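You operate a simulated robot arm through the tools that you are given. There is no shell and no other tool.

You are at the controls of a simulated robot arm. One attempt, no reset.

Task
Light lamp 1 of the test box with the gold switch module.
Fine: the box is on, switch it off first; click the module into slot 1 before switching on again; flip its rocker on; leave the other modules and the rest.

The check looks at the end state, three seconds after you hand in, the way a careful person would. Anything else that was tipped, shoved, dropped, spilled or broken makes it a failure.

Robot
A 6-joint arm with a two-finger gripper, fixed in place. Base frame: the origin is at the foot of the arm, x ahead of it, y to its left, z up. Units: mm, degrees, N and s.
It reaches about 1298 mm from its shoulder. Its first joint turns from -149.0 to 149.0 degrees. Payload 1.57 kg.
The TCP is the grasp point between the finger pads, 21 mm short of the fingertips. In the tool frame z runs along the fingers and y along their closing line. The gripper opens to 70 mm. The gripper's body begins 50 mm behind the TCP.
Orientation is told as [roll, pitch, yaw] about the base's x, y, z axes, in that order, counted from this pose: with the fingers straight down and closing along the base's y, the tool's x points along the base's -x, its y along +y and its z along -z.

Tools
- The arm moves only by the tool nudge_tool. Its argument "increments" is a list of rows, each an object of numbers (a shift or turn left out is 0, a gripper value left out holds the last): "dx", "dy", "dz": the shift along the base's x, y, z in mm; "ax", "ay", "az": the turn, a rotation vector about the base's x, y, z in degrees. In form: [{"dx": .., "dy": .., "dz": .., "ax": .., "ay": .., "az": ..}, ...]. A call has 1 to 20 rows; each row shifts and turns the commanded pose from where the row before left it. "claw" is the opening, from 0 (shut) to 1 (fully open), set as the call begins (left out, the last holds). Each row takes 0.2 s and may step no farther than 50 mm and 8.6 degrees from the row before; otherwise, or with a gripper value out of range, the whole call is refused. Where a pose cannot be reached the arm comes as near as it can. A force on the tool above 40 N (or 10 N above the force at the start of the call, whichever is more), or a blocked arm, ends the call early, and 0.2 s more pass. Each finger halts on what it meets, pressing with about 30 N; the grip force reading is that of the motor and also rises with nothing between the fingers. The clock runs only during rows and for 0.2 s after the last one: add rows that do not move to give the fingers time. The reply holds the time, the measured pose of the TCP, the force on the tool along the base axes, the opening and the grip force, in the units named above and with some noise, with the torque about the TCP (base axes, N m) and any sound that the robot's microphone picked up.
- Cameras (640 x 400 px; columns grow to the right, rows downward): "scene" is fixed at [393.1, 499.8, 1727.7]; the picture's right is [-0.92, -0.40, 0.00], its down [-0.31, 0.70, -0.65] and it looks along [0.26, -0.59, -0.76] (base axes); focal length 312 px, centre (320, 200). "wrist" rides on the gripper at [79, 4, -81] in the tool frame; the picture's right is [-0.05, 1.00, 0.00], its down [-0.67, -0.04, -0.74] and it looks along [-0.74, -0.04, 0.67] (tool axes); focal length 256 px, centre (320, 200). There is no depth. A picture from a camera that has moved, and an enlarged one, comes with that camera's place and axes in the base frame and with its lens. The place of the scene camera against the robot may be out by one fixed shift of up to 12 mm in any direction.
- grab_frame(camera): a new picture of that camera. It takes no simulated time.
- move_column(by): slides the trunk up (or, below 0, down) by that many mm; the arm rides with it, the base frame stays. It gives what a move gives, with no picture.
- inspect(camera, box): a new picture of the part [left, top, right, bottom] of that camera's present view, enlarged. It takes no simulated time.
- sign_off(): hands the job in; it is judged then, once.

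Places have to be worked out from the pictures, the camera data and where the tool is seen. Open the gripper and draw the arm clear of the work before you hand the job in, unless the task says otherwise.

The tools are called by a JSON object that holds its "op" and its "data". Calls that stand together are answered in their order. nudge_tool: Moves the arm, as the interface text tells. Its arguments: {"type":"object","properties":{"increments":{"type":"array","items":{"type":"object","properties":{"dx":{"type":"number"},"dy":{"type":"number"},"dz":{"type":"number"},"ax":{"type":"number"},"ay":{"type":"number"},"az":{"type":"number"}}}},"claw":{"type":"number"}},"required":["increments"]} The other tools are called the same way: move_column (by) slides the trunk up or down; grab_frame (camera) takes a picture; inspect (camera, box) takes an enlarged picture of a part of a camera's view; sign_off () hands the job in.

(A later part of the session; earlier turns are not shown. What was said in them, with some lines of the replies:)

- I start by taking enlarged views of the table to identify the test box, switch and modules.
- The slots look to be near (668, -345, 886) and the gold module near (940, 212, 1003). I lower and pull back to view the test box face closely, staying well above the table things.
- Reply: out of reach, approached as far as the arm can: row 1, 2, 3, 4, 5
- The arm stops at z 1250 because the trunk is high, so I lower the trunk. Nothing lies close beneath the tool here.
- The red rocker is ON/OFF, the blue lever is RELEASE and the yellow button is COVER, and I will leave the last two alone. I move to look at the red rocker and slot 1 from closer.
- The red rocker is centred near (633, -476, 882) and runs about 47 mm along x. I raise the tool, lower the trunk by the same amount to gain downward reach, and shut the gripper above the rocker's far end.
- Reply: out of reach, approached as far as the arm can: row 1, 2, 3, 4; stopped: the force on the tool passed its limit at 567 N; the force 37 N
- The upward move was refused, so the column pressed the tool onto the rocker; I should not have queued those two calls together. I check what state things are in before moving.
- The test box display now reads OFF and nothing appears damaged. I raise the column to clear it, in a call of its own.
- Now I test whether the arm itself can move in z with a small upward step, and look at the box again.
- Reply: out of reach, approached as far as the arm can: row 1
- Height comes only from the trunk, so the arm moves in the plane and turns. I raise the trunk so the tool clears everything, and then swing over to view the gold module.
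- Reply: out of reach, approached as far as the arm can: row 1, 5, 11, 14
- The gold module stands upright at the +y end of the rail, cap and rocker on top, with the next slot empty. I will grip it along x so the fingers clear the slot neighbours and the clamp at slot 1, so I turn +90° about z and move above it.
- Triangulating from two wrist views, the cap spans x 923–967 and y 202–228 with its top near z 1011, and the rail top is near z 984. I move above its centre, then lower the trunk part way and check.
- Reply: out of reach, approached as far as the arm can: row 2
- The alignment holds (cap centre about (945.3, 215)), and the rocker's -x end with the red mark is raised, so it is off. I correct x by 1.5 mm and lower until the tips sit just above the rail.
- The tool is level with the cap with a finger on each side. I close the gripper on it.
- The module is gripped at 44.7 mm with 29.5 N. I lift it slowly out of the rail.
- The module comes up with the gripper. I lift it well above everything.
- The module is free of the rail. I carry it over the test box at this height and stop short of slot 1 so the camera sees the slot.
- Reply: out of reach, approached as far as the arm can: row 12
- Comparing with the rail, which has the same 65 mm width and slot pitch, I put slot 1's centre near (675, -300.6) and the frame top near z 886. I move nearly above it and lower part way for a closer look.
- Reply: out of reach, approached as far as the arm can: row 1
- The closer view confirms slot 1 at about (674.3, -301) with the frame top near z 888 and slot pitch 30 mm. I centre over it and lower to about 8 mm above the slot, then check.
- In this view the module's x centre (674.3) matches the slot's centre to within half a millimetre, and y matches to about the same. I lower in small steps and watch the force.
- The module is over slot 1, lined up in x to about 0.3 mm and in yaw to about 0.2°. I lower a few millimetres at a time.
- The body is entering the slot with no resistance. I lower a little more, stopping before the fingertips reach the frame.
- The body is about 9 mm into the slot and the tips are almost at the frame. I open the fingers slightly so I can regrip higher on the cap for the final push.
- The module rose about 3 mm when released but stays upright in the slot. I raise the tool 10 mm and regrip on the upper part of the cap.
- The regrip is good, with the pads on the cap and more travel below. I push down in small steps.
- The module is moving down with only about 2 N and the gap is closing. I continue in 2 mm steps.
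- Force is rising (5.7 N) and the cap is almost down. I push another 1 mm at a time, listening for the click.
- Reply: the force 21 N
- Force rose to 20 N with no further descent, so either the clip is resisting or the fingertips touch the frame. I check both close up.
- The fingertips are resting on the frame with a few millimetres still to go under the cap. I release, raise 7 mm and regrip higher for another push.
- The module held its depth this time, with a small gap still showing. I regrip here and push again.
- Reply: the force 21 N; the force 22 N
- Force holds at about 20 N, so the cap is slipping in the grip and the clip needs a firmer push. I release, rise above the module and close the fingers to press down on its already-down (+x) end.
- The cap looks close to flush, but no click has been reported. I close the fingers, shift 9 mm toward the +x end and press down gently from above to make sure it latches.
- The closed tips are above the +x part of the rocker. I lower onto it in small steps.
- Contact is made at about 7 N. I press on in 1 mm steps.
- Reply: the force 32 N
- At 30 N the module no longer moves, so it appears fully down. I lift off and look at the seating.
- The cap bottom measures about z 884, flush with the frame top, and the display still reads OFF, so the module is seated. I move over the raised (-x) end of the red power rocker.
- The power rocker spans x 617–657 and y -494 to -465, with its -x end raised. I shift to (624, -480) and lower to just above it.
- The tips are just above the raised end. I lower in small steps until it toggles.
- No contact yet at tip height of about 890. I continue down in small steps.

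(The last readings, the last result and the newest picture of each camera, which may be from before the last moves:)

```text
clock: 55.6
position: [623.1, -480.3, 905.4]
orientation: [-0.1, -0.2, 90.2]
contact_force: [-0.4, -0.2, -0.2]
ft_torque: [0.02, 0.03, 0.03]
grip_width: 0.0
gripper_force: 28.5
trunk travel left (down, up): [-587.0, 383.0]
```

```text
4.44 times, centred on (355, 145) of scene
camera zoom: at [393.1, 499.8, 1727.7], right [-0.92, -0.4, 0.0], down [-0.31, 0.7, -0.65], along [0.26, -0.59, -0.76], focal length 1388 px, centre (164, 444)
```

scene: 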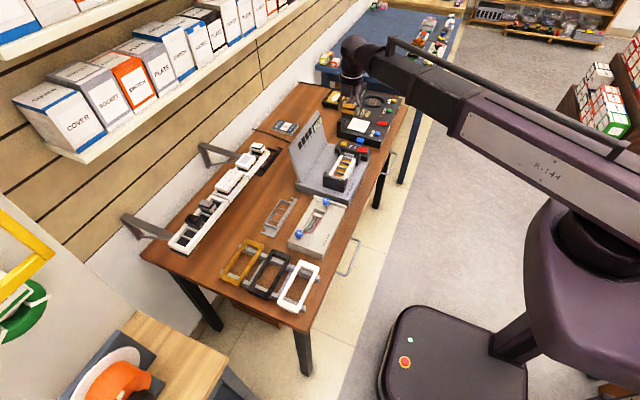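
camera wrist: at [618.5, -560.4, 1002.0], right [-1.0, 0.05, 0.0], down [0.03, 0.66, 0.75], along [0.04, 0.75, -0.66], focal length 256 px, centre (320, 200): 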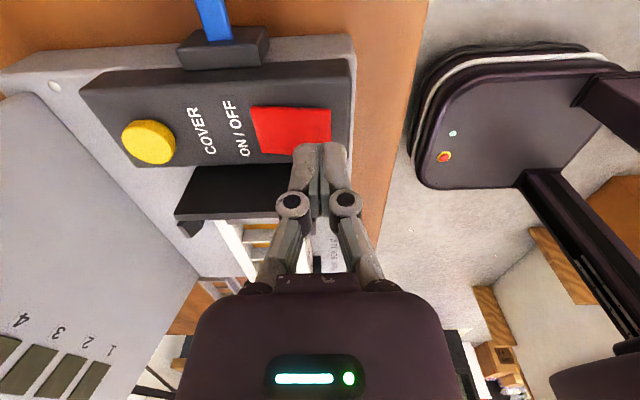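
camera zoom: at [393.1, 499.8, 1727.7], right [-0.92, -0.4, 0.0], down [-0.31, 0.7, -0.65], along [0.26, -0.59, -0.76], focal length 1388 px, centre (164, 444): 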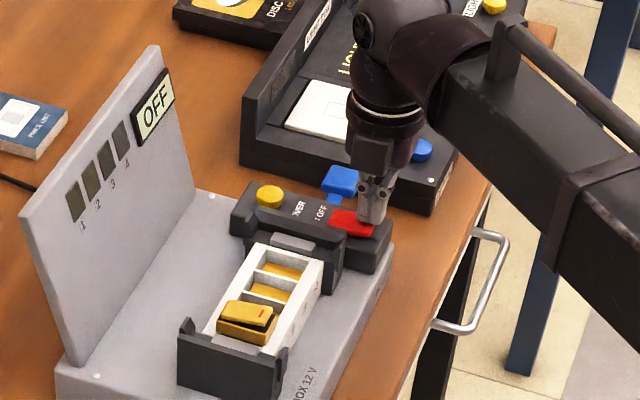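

{"op": "move_column", "data": {"by": -2}}

{"op": "move_column", "data": {"by": -1}}

{"op": "inspect", "data": {"camera": "scene", "box": [310, 100, 400, 190]}}

{"op": "inspect", "data": {"camera": "wrist", "box": [230, 70, 400, 200]}}

```text
clock: 56.1
position: [622.9, -480.8, 903.0]
orientation: [-0.2, -0.2, 90.1]
contact_force: [0.5, -0.4, -0.1]
ft_torque: [0.03, -0.04, 0.04]
grip_width: 0.0
gripper_force: 28.2
trunk travel left (down, up): [-585.0, 385.0]
```

```text
clock: 56.6
position: [622.2, -480.6, 903.7]
orientation: [-0.2, -0.3, 89.9]
contact_force: [-1.3, 0.2, 2.2]
ft_torque: [-0.01, 0.04, -0.04]
grip_width: 0.0
gripper_force: 28.7
trunk travel left (down, up): [-584.0, 386.0]
```

```text
4.44 times, centred on (355, 145) of scene
camera zoom: at [393.1, 499.8, 1727.7], right [-0.92, -0.4, 0.0], down [-0.31, 0.7, -0.65], along [0.26, -0.59, -0.76], focal length 1388 px, centre (164, 444)
```

zoom: 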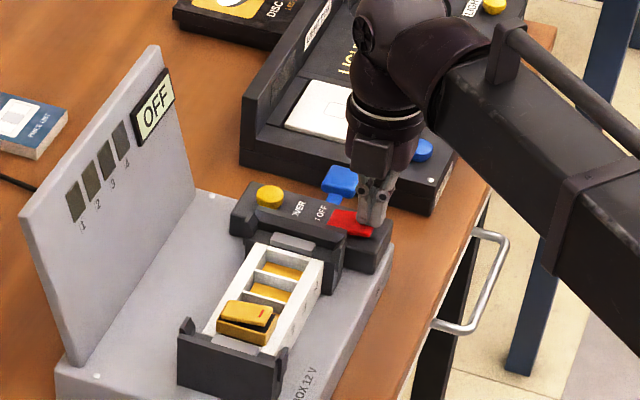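

```text
3.08 times, centred on (315, 135) of wrist
camera zoom: at [618.3, -560.4, 983.6], right [-1.0, 0.05, 0.0], down [0.03, 0.66, 0.75], along [0.04, 0.75, -0.66], focal length 788 px, centre (335, 400)
```

zoom: 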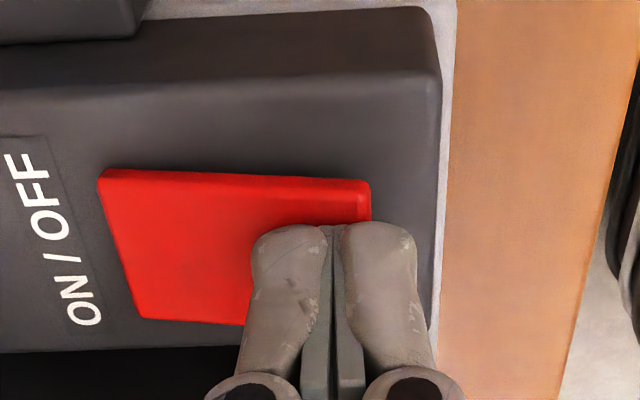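

Contact starts at 2 N. I press further in 1 mm steps.

{"op": "move_column", "data": {"by": -1}}

{"op": "move_column", "data": {"by": -1}}

{"op": "inspect", "data": {"camera": "scene", "box": [310, 100, 400, 190]}}

```text
clock: 57.1
position: [621.6, -479.9, 901.9]
orientation: [-0.2, -0.3, 90.0]
contact_force: [-2.6, 0.1, 1.9]
ft_torque: [-0.02, 0.1, -0.02]
grip_width: 0.1
gripper_force: 28.9
trunk travel left (down, up): [-583.0, 387.0]
```

```text
clock: 57.6
position: [621.5, -479.6, 901.7]
orientation: [-0.2, -0.2, 90.0]
contact_force: [-9.4, -0.7, 3.3]
ft_torque: [-0.02, 0.18, 0.03]
grip_width: 0.1
gripper_force: 28.5
trunk travel left (down, up): [-582.0, 388.0]
```

```text
4.44 times, centred on (355, 145) of scene
camera zoom: at [393.1, 499.8, 1727.7], right [-0.92, -0.4, 0.0], down [-0.31, 0.7, -0.65], along [0.26, -0.59, -0.76], focal length 1388 px, centre (164, 444)
```

zoom: 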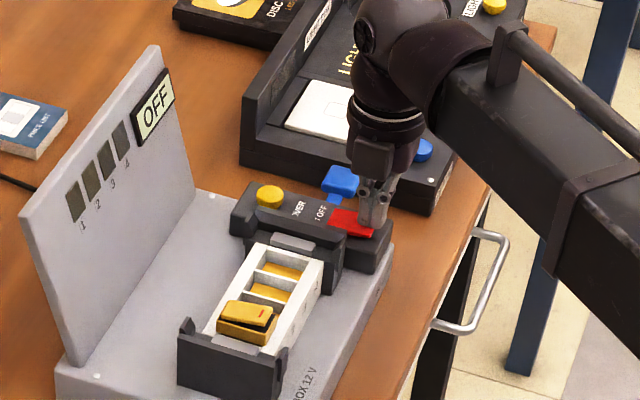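

The sideways force shows the outer finger is hanging over the rocker's end edge. I lift clear, shift 8 mm in +x and press again.

{"op": "move_column", "data": {"by": 12}}

{"op": "nudge_tool", "data": {"increments": [{"dx": 7}, {}]}}

{"op": "inspect", "data": {"camera": "wrist", "box": [230, 70, 400, 200]}}

{"op": "inspect", "data": {"camera": "scene", "box": [340, 130, 390, 180]}}

```text
clock: 58.2
position: [623.7, -481.1, 912.6]
orientation: [-0.1, -0.2, 90.2]
contact_force: [-0.6, -0.4, 0.3]
ft_torque: [-0.02, 0.01, 0.0]
grip_width: 0.0
gripper_force: 28.6
trunk travel left (down, up): [-594.0, 376.0]
```

```text
clock: 58.8
position: [629.3, -480.0, 913.2]
orientation: [-0.2, -0.3, 90.0]
contact_force: [-0.4, 0.2, -0.6]
ft_torque: [0.0, -0.01, 0.03]
grip_width: 0.2
gripper_force: 28.8
trunk travel left (down, up): [-594.0, 376.0]
```

```text
3.08 times, centred on (315, 135) of wrist
camera zoom: at [625.6, -560.4, 993.4], right [-1.0, 0.05, 0.0], down [0.03, 0.66, 0.75], along [0.04, 0.75, -0.66], focal length 788 px, centre (335, 400)
```

zoom: 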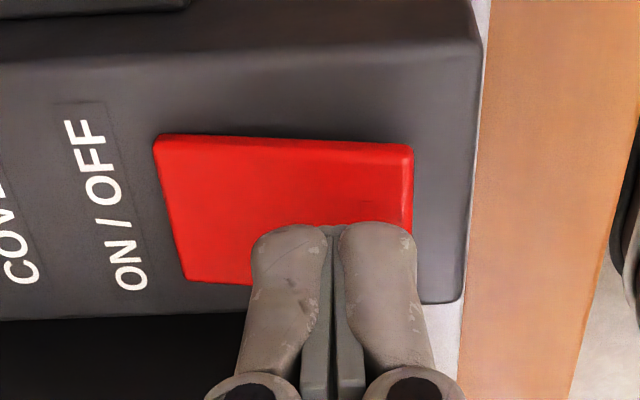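

```text
8.00 times, centred on (365, 155) of scene
camera zoom: at [393.1, 499.8, 1727.7], right [-0.92, -0.4, 0.0], down [-0.31, 0.7, -0.65], along [0.26, -0.59, -0.76], focal length 2498 px, centre (-40, 560)
```

zoom: 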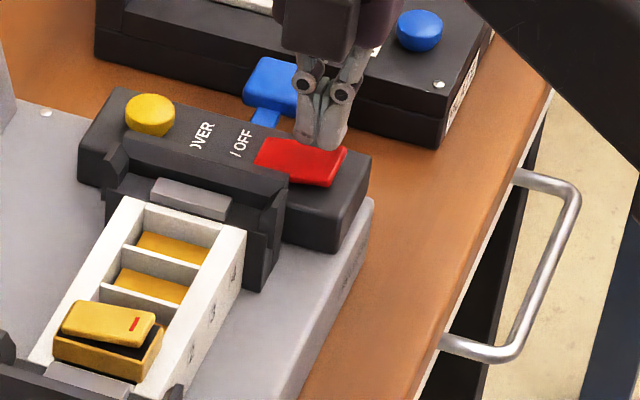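

The -x end is clearly raised and the tips are now over it. I lower and press again.

{"op": "move_column", "data": {"by": -7}}

{"op": "move_column", "data": {"by": -2}}

{"op": "move_column", "data": {"by": -1}}

{"op": "inspect", "data": {"camera": "scene", "box": [310, 100, 400, 190]}}

```text
clock: 59.4
position: [629.0, -481.0, 905.7]
orientation: [-0.1, -0.2, 90.0]
contact_force: [-1.4, -0.9, 0.3]
ft_torque: [0.02, 0.03, 0.0]
grip_width: 0.0
gripper_force: 28.9
trunk travel left (down, up): [-587.0, 383.0]
```

```text
clock: 59.9
position: [629.2, -479.8, 903.6]
orientation: [-0.2, -0.1, 90.2]
contact_force: [-0.7, -0.2, -0.2]
ft_torque: [-0.02, 0.03, 0.05]
grip_width: 0.0
gripper_force: 28.5
trunk travel left (down, up): [-585.0, 385.0]
```

```text
clock: 60.4
position: [629.6, -479.4, 903.1]
orientation: [-0.3, -0.3, 90.1]
contact_force: [-0.1, -0.3, 0.0]
ft_torque: [-0.01, 0.02, 0.04]
grip_width: 0.1
gripper_force: 28.7
trunk travel left (down, up): [-584.0, 386.0]
```

```text
4.44 times, centred on (355, 145) of scene
camera zoom: at [393.1, 499.8, 1727.7], right [-0.92, -0.4, 0.0], down [-0.31, 0.7, -0.65], along [0.26, -0.59, -0.76], focal length 1388 px, centre (164, 444)
```

zoom: 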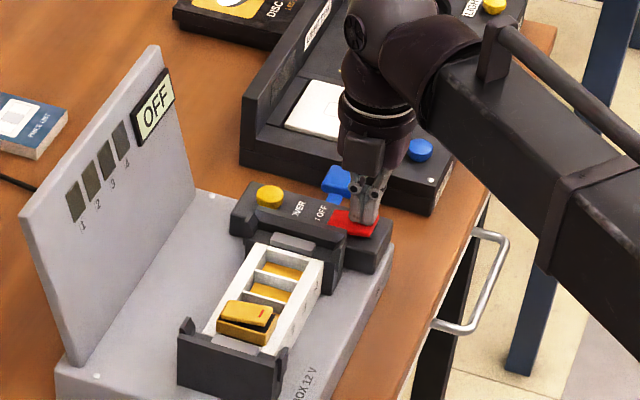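

No force yet at TCP z 903. I keep lowering 1 mm at a time.

{"op": "move_column", "data": {"by": -1}}

{"op": "move_column", "data": {"by": -1}}

{"op": "move_column", "data": {"by": -1}}

{"op": "inspect", "data": {"camera": "scene", "box": [310, 100, 400, 190]}}

```text
clock: 60.9
position: [629.4, -479.8, 901.3]
orientation: [-0.2, -0.2, 90.1]
contact_force: [-0.6, -0.8, 2.1]
ft_torque: [-0.01, 0.03, 0.0]
grip_width: 0.0
gripper_force: 28.5
trunk travel left (down, up): [-583.0, 387.0]
```

```text
clock: 61.4
position: [629.2, -479.7, 901.5]
orientation: [-0.1, -0.1, 90.1]
contact_force: [-0.4, 0.5, 0.6]
ft_torque: [0.01, 0.02, -0.01]
grip_width: 0.1
gripper_force: 28.2
trunk travel left (down, up): [-582.0, 388.0]
```

```text
clock: 61.9
position: [629.6, -479.6, 899.7]
orientation: [-0.2, -0.2, 90.2]
contact_force: [-0.6, 0.1, 0.2]
ft_torque: [0.0, 0.0, 0.0]
grip_width: 0.1
gripper_force: 28.6
trunk travel left (down, up): [-581.0, 389.0]
```

```text
4.44 times, centred on (355, 145) of scene
camera zoom: at [393.1, 499.8, 1727.7], right [-0.92, -0.4, 0.0], down [-0.31, 0.7, -0.65], along [0.26, -0.59, -0.76], focal length 1388 px, centre (164, 444)
```

zoom: 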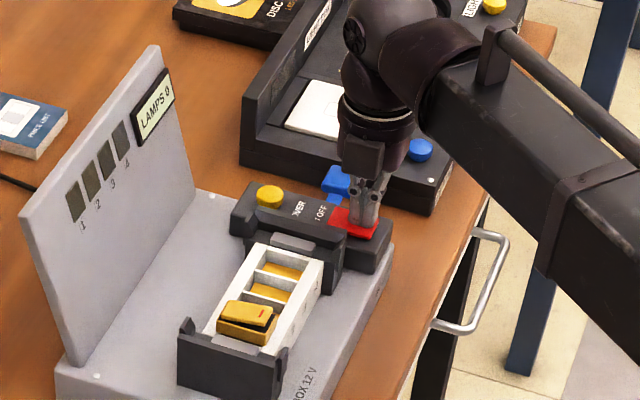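

The display now reads LAMPS 0, so the box is on. I lift and move over the raised (-x, red-marked) end of the gold rocker.

{"op": "move_column", "data": {"by": 80}}

{"op": "nudge_tool", "data": {"increments": [{"dx": 8.7, "dy": 44.7}, {"dx": 8.7, "dy": 44.7}, {"dx": 8.7, "dy": 44.7}, {"dx": 8.7, "dy": 44.7}, {}]}}

{"op": "move_column", "data": {"by": -40}}

{"op": "grab_frame", "data": {"camera": "wrist"}}

{"op": "inspect", "data": {"camera": "scene", "box": [310, 100, 400, 190]}}

```text
clock: 63.1
position: [629.2, -481.4, 979.8]
orientation: [-0.1, -0.2, 90.1]
contact_force: [0.0, 0.3, 0.2]
ft_torque: [0.02, -0.01, -0.02]
grip_width: 0.0
gripper_force: 28.3
trunk travel left (down, up): [-661.0, 309.0]
```

```text
clock: 64.3
position: [665.5, -304.1, 978.9]
orientation: [-0.2, -0.2, 90.1]
contact_force: [0.0, 0.1, 0.1]
ft_torque: [0.0, 0.01, -0.01]
grip_width: 0.1
gripper_force: 29.0
trunk travel left (down, up): [-661.0, 309.0]
```

```text
clock: 65.1
position: [665.2, -303.2, 938.8]
orientation: [-0.2, -0.2, 90.1]
contact_force: [-0.9, -0.4, -0.2]
ft_torque: [-0.03, 0.0, -0.01]
grip_width: 0.1
gripper_force: 28.4
trunk travel left (down, up): [-621.0, 349.0]
```

```text
taken
camera wrist: at [660.8, -383.9, 1020.4], right [-1.0, 0.05, 0.0], down [0.03, 0.66, 0.75], along [0.04, 0.75, -0.66], focal length 256 px, centre (320, 200)
```

wrist: 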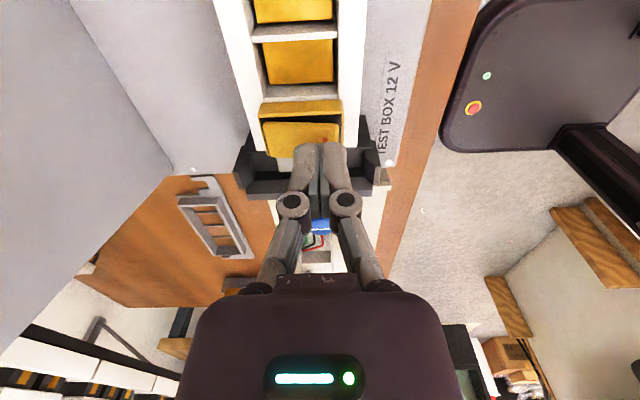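

```text
4.44 times, centred on (355, 145) of scene
camera zoom: at [393.1, 499.8, 1727.7], right [-0.92, -0.4, 0.0], down [-0.31, 0.7, -0.65], along [0.26, -0.59, -0.76], focal length 1388 px, centre (164, 444)
```

zoom: 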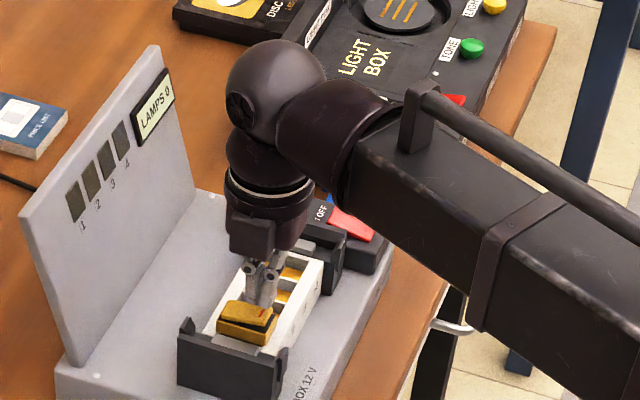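

The box is still on and the tips are over the red-marked end. I correct y by 2.5 mm and lower in small steps.

{"op": "nudge_tool", "data": {"increments": [{"dy": 2.5}, {}]}}

{"op": "move_column", "data": {"by": -5}}

{"op": "move_column", "data": {"by": -2}}

{"op": "move_column", "data": {"by": -2}}

{"op": "inspect", "data": {"camera": "scene", "box": [310, 110, 380, 190]}}

```text
clock: 65.7
position: [663.9, -301.8, 938.3]
orientation: [-0.2, -0.2, 90.1]
contact_force: [0.1, 0.2, 0.2]
ft_torque: [0.01, 0.02, -0.02]
grip_width: 0.0
gripper_force: 28.9
trunk travel left (down, up): [-621.0, 349.0]
```

```text
clock: 66.3
position: [663.9, -301.1, 935.8]
orientation: [-0.2, -0.2, 90.1]
contact_force: [0.0, -0.6, -0.1]
ft_torque: [0.02, -0.01, 0.04]
grip_width: 0.0
gripper_force: 28.6
trunk travel left (down, up): [-616.0, 354.0]
```

```text
clock: 66.8
position: [664.6, -301.3, 934.7]
orientation: [-0.3, -0.2, 90.1]
contact_force: [0.2, -0.2, 0.0]
ft_torque: [0.01, -0.03, -0.01]
grip_width: 0.1
gripper_force: 28.5
trunk travel left (down, up): [-614.0, 356.0]
```

```text
clock: 67.3
position: [663.8, -301.1, 930.0]
orientation: [-0.2, -0.2, 90.1]
contact_force: [0.6, -0.6, -0.1]
ft_torque: [-0.01, 0.0, -0.01]
grip_width: 0.0
gripper_force: 28.7
trunk travel left (down, up): [-612.0, 358.0]
```

```text
5.00 times, centred on (345, 150) of scene
camera zoom: at [393.1, 499.8, 1727.7], right [-0.92, -0.4, 0.0], down [-0.31, 0.7, -0.65], along [0.26, -0.59, -0.76], focal length 1561 px, centre (195, 450)
```

zoom: 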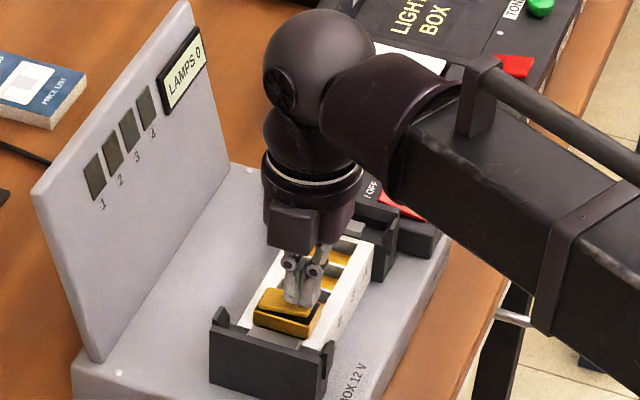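

No contact yet. I continue in 1 mm steps.

{"op": "move_column", "data": {"by": -1.5}}

{"op": "move_column", "data": {"by": -1.5}}

{"op": "move_column", "data": {"by": -1}}

{"op": "inspect", "data": {"camera": "scene", "box": [310, 110, 380, 190]}}

```text
clock: 67.8
position: [664.1, -301.5, 928.5]
orientation: [-0.2, -0.2, 90.1]
contact_force: [0.5, 0.3, -0.3]
ft_torque: [0.0, -0.02, 0.04]
grip_width: 0.1
gripper_force: 28.7
trunk travel left (down, up): [-610.0, 360.0]
```

```text
clock: 68.3
position: [665.1, -302.9, 927.0]
orientation: [-0.3, -0.2, 90.0]
contact_force: [-0.2, 0.7, 0.9]
ft_torque: [0.02, 0.0, 0.03]
grip_width: 0.2
gripper_force: 28.7
trunk travel left (down, up): [-609.0, 361.0]
```

```text
clock: 68.8
position: [664.6, -301.7, 925.9]
orientation: [-0.2, -0.2, 90.0]
contact_force: [0.0, -0.1, -0.4]
ft_torque: [0.01, -0.01, -0.02]
grip_width: 0.1
gripper_force: 28.8
trunk travel left (down, up): [-608.0, 362.0]
```

```text
5.00 times, centred on (345, 150) of scene
camera zoom: at [393.1, 499.8, 1727.7], right [-0.92, -0.4, 0.0], down [-0.31, 0.7, -0.65], along [0.26, -0.59, -0.76], focal length 1561 px, centre (195, 450)
```

zoom: 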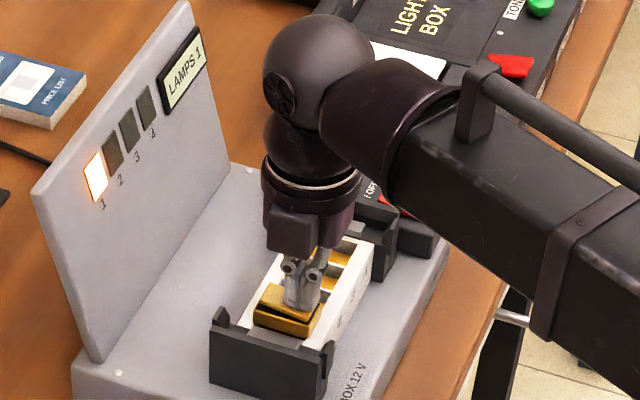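

Lamp 1 is lit and the display reads LAMPS 1. To be sure this end of the module is latched too, I press a little further on it.

{"op": "move_column", "data": {"by": -1}}

{"op": "move_column", "data": {"by": -1}}

{"op": "move_column", "data": {"by": -1}}

```text
clock: 69.4
position: [664.1, -301.3, 925.2]
orientation: [-0.2, -0.2, 90.1]
contact_force: [-0.7, -0.2, 3.8]
ft_torque: [0.02, -0.01, 0.03]
grip_width: 0.0
gripper_force: 28.8
trunk travel left (down, up): [-607.0, 363.0]
```

```text
clock: 69.9
position: [663.3, -302.6, 925.4]
orientation: [-0.1, -0.2, 90.1]
contact_force: [0.2, 0.0, 9.2]
ft_torque: [0.03, -0.06, -0.01]
grip_width: 0.0
gripper_force: 28.9
trunk travel left (down, up): [-606.0, 364.0]
```

```text
clock: 70.4
position: [663.9, -301.7, 923.5]
orientation: [-0.3, -0.2, 90.1]
contact_force: [-0.3, -0.1, 14.4]
ft_torque: [0.0, -0.1, 0.0]
grip_width: 5.9
gripper_force: 28.1
trunk travel left (down, up): [-605.0, 365.0]
```

{"op": "move_column", "data": {"by": -1}}

{"op": "inspect", "data": {"camera": "scene", "box": [310, 110, 380, 190]}}

```text
clock: 70.9
position: [662.8, -300.2, 922.3]
orientation: [-0.3, -0.2, 90.1]
contact_force: [3.9, -2.6, 28.4]
ft_torque: [-0.08, -0.16, 0.0]
grip_width: 6.3
gripper_force: 28.8
trunk travel left (down, up): [-604.0, 366.0]
```

```text
5.00 times, centred on (345, 150) of scene
camera zoom: at [393.1, 499.8, 1727.7], right [-0.92, -0.4, 0.0], down [-0.31, 0.7, -0.65], along [0.26, -0.59, -0.76], focal length 1561 px, centre (195, 450)
```

zoom: 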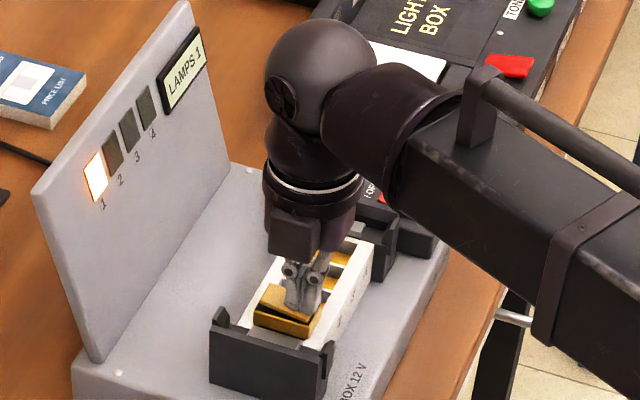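

The module is firm at 28 N and the lamp stays lit. I lift straight up, well clear.

{"op": "move_column", "data": {"by": 200}}

{"op": "nudge_tool", "data": {"claw": 1, "increments": [{"dx": -40, "dy": 0}, {"dx": -40}, {"dx": -40}, {"dx": -40}, {}, {}]}}

{"op": "grab_frame", "data": {"camera": "scene"}}

{"op": "inspect", "data": {"camera": "scene", "box": [280, 90, 400, 210]}}

{"op": "inspect", "data": {"camera": "scene", "box": [334, 150, 370, 186]}}

```text
clock: 73.1
position: [664.3, -301.0, 1121.9]
orientation: [-0.2, -0.2, 90.1]
contact_force: [0.1, 0.2, 0.5]
ft_torque: [-0.01, -0.02, -0.03]
grip_width: 0.0
gripper_force: 28.4
trunk travel left (down, up): [-804.0, 166.0]
```

```text
clock: 74.5
position: [506.1, -301.8, 1122.8]
orientation: [-0.2, -0.2, 90.1]
contact_force: [-0.4, -0.8, 0.1]
ft_torque: [0.01, -0.05, -0.05]
grip_width: 70.0
gripper_force: 0.0
out of reach, approached as far as the arm can: row 3
trunk travel left (down, up): [-804.0, 166.0]
```

```text
taken
```

scene: 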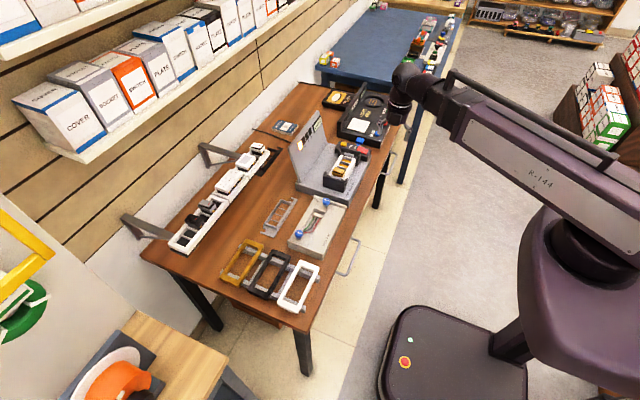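

```text
3.33 times, centred on (340, 150) of scene
camera zoom: at [393.1, 499.8, 1727.7], right [-0.92, -0.4, 0.0], down [-0.31, 0.7, -0.65], along [0.26, -0.59, -0.76], focal length 1041 px, centre (253, 367)
```

zoom: 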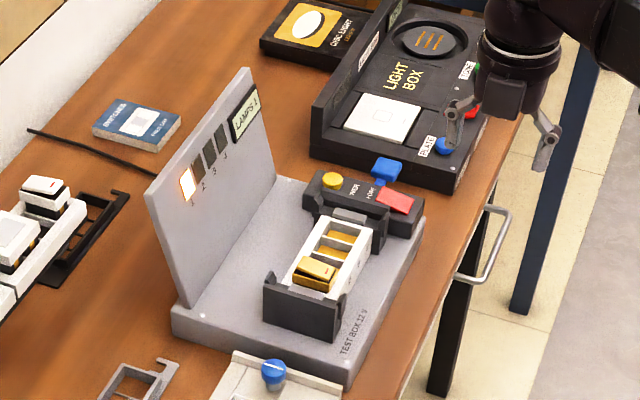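

```text
11.11 times, centred on (352, 168) of scene
camera zoom: at [393.1, 499.8, 1727.7], right [-0.92, -0.4, 0.0], down [-0.31, 0.7, -0.65], along [0.26, -0.59, -0.76], focal length 3469 px, centre (-36, 556)
```

zoom: 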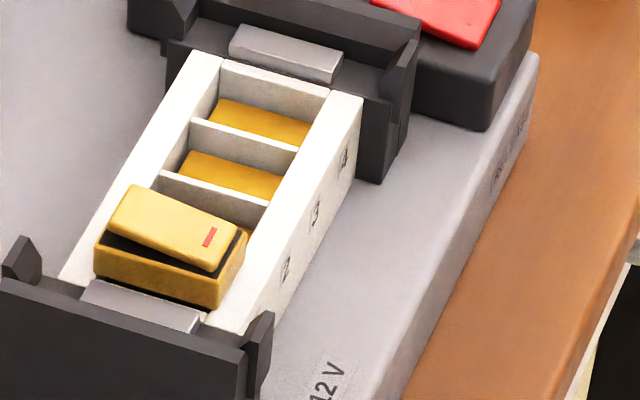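

Lamp 1 is lit, the display reads LAMPS 1, and the module sits in slot 1 with its rocker on. Everything else is where it was, and the arm is clear with the gripper open, so I hand in.

{"op": "sign_off", "data": {}}

```text
The job is handed in.
```

Lamp 1 is lit by the gold switch module in slot 1, and the job is handed in. The display read "LAMPS 1" in my last picture.

- **Order of work:** I switched the box off, pushed the module into slot 1, switched the box back on, then flipped the module's rocker on.
- **Seating:** The microphone never reported a click. I judged the module seated because it stayed firm under about 30 N on both ends, its cap sat flush with the frame, and the lamp lit.
- **Hard press on the power switch:** Switching off was rougher than intended. The arm turned out to have no height travel of its own. I had queued an upward move it couldn't make along with a trunk lowering, so the tool came down on the red switch with a peak of 567 N before stopping. The switch worked normally afterwards and I saw no damage.
- **Everything else:** I didn't touch the blue release lever, the yellow cover button or the other modules. The gripper is open and the arm is clear of the box.
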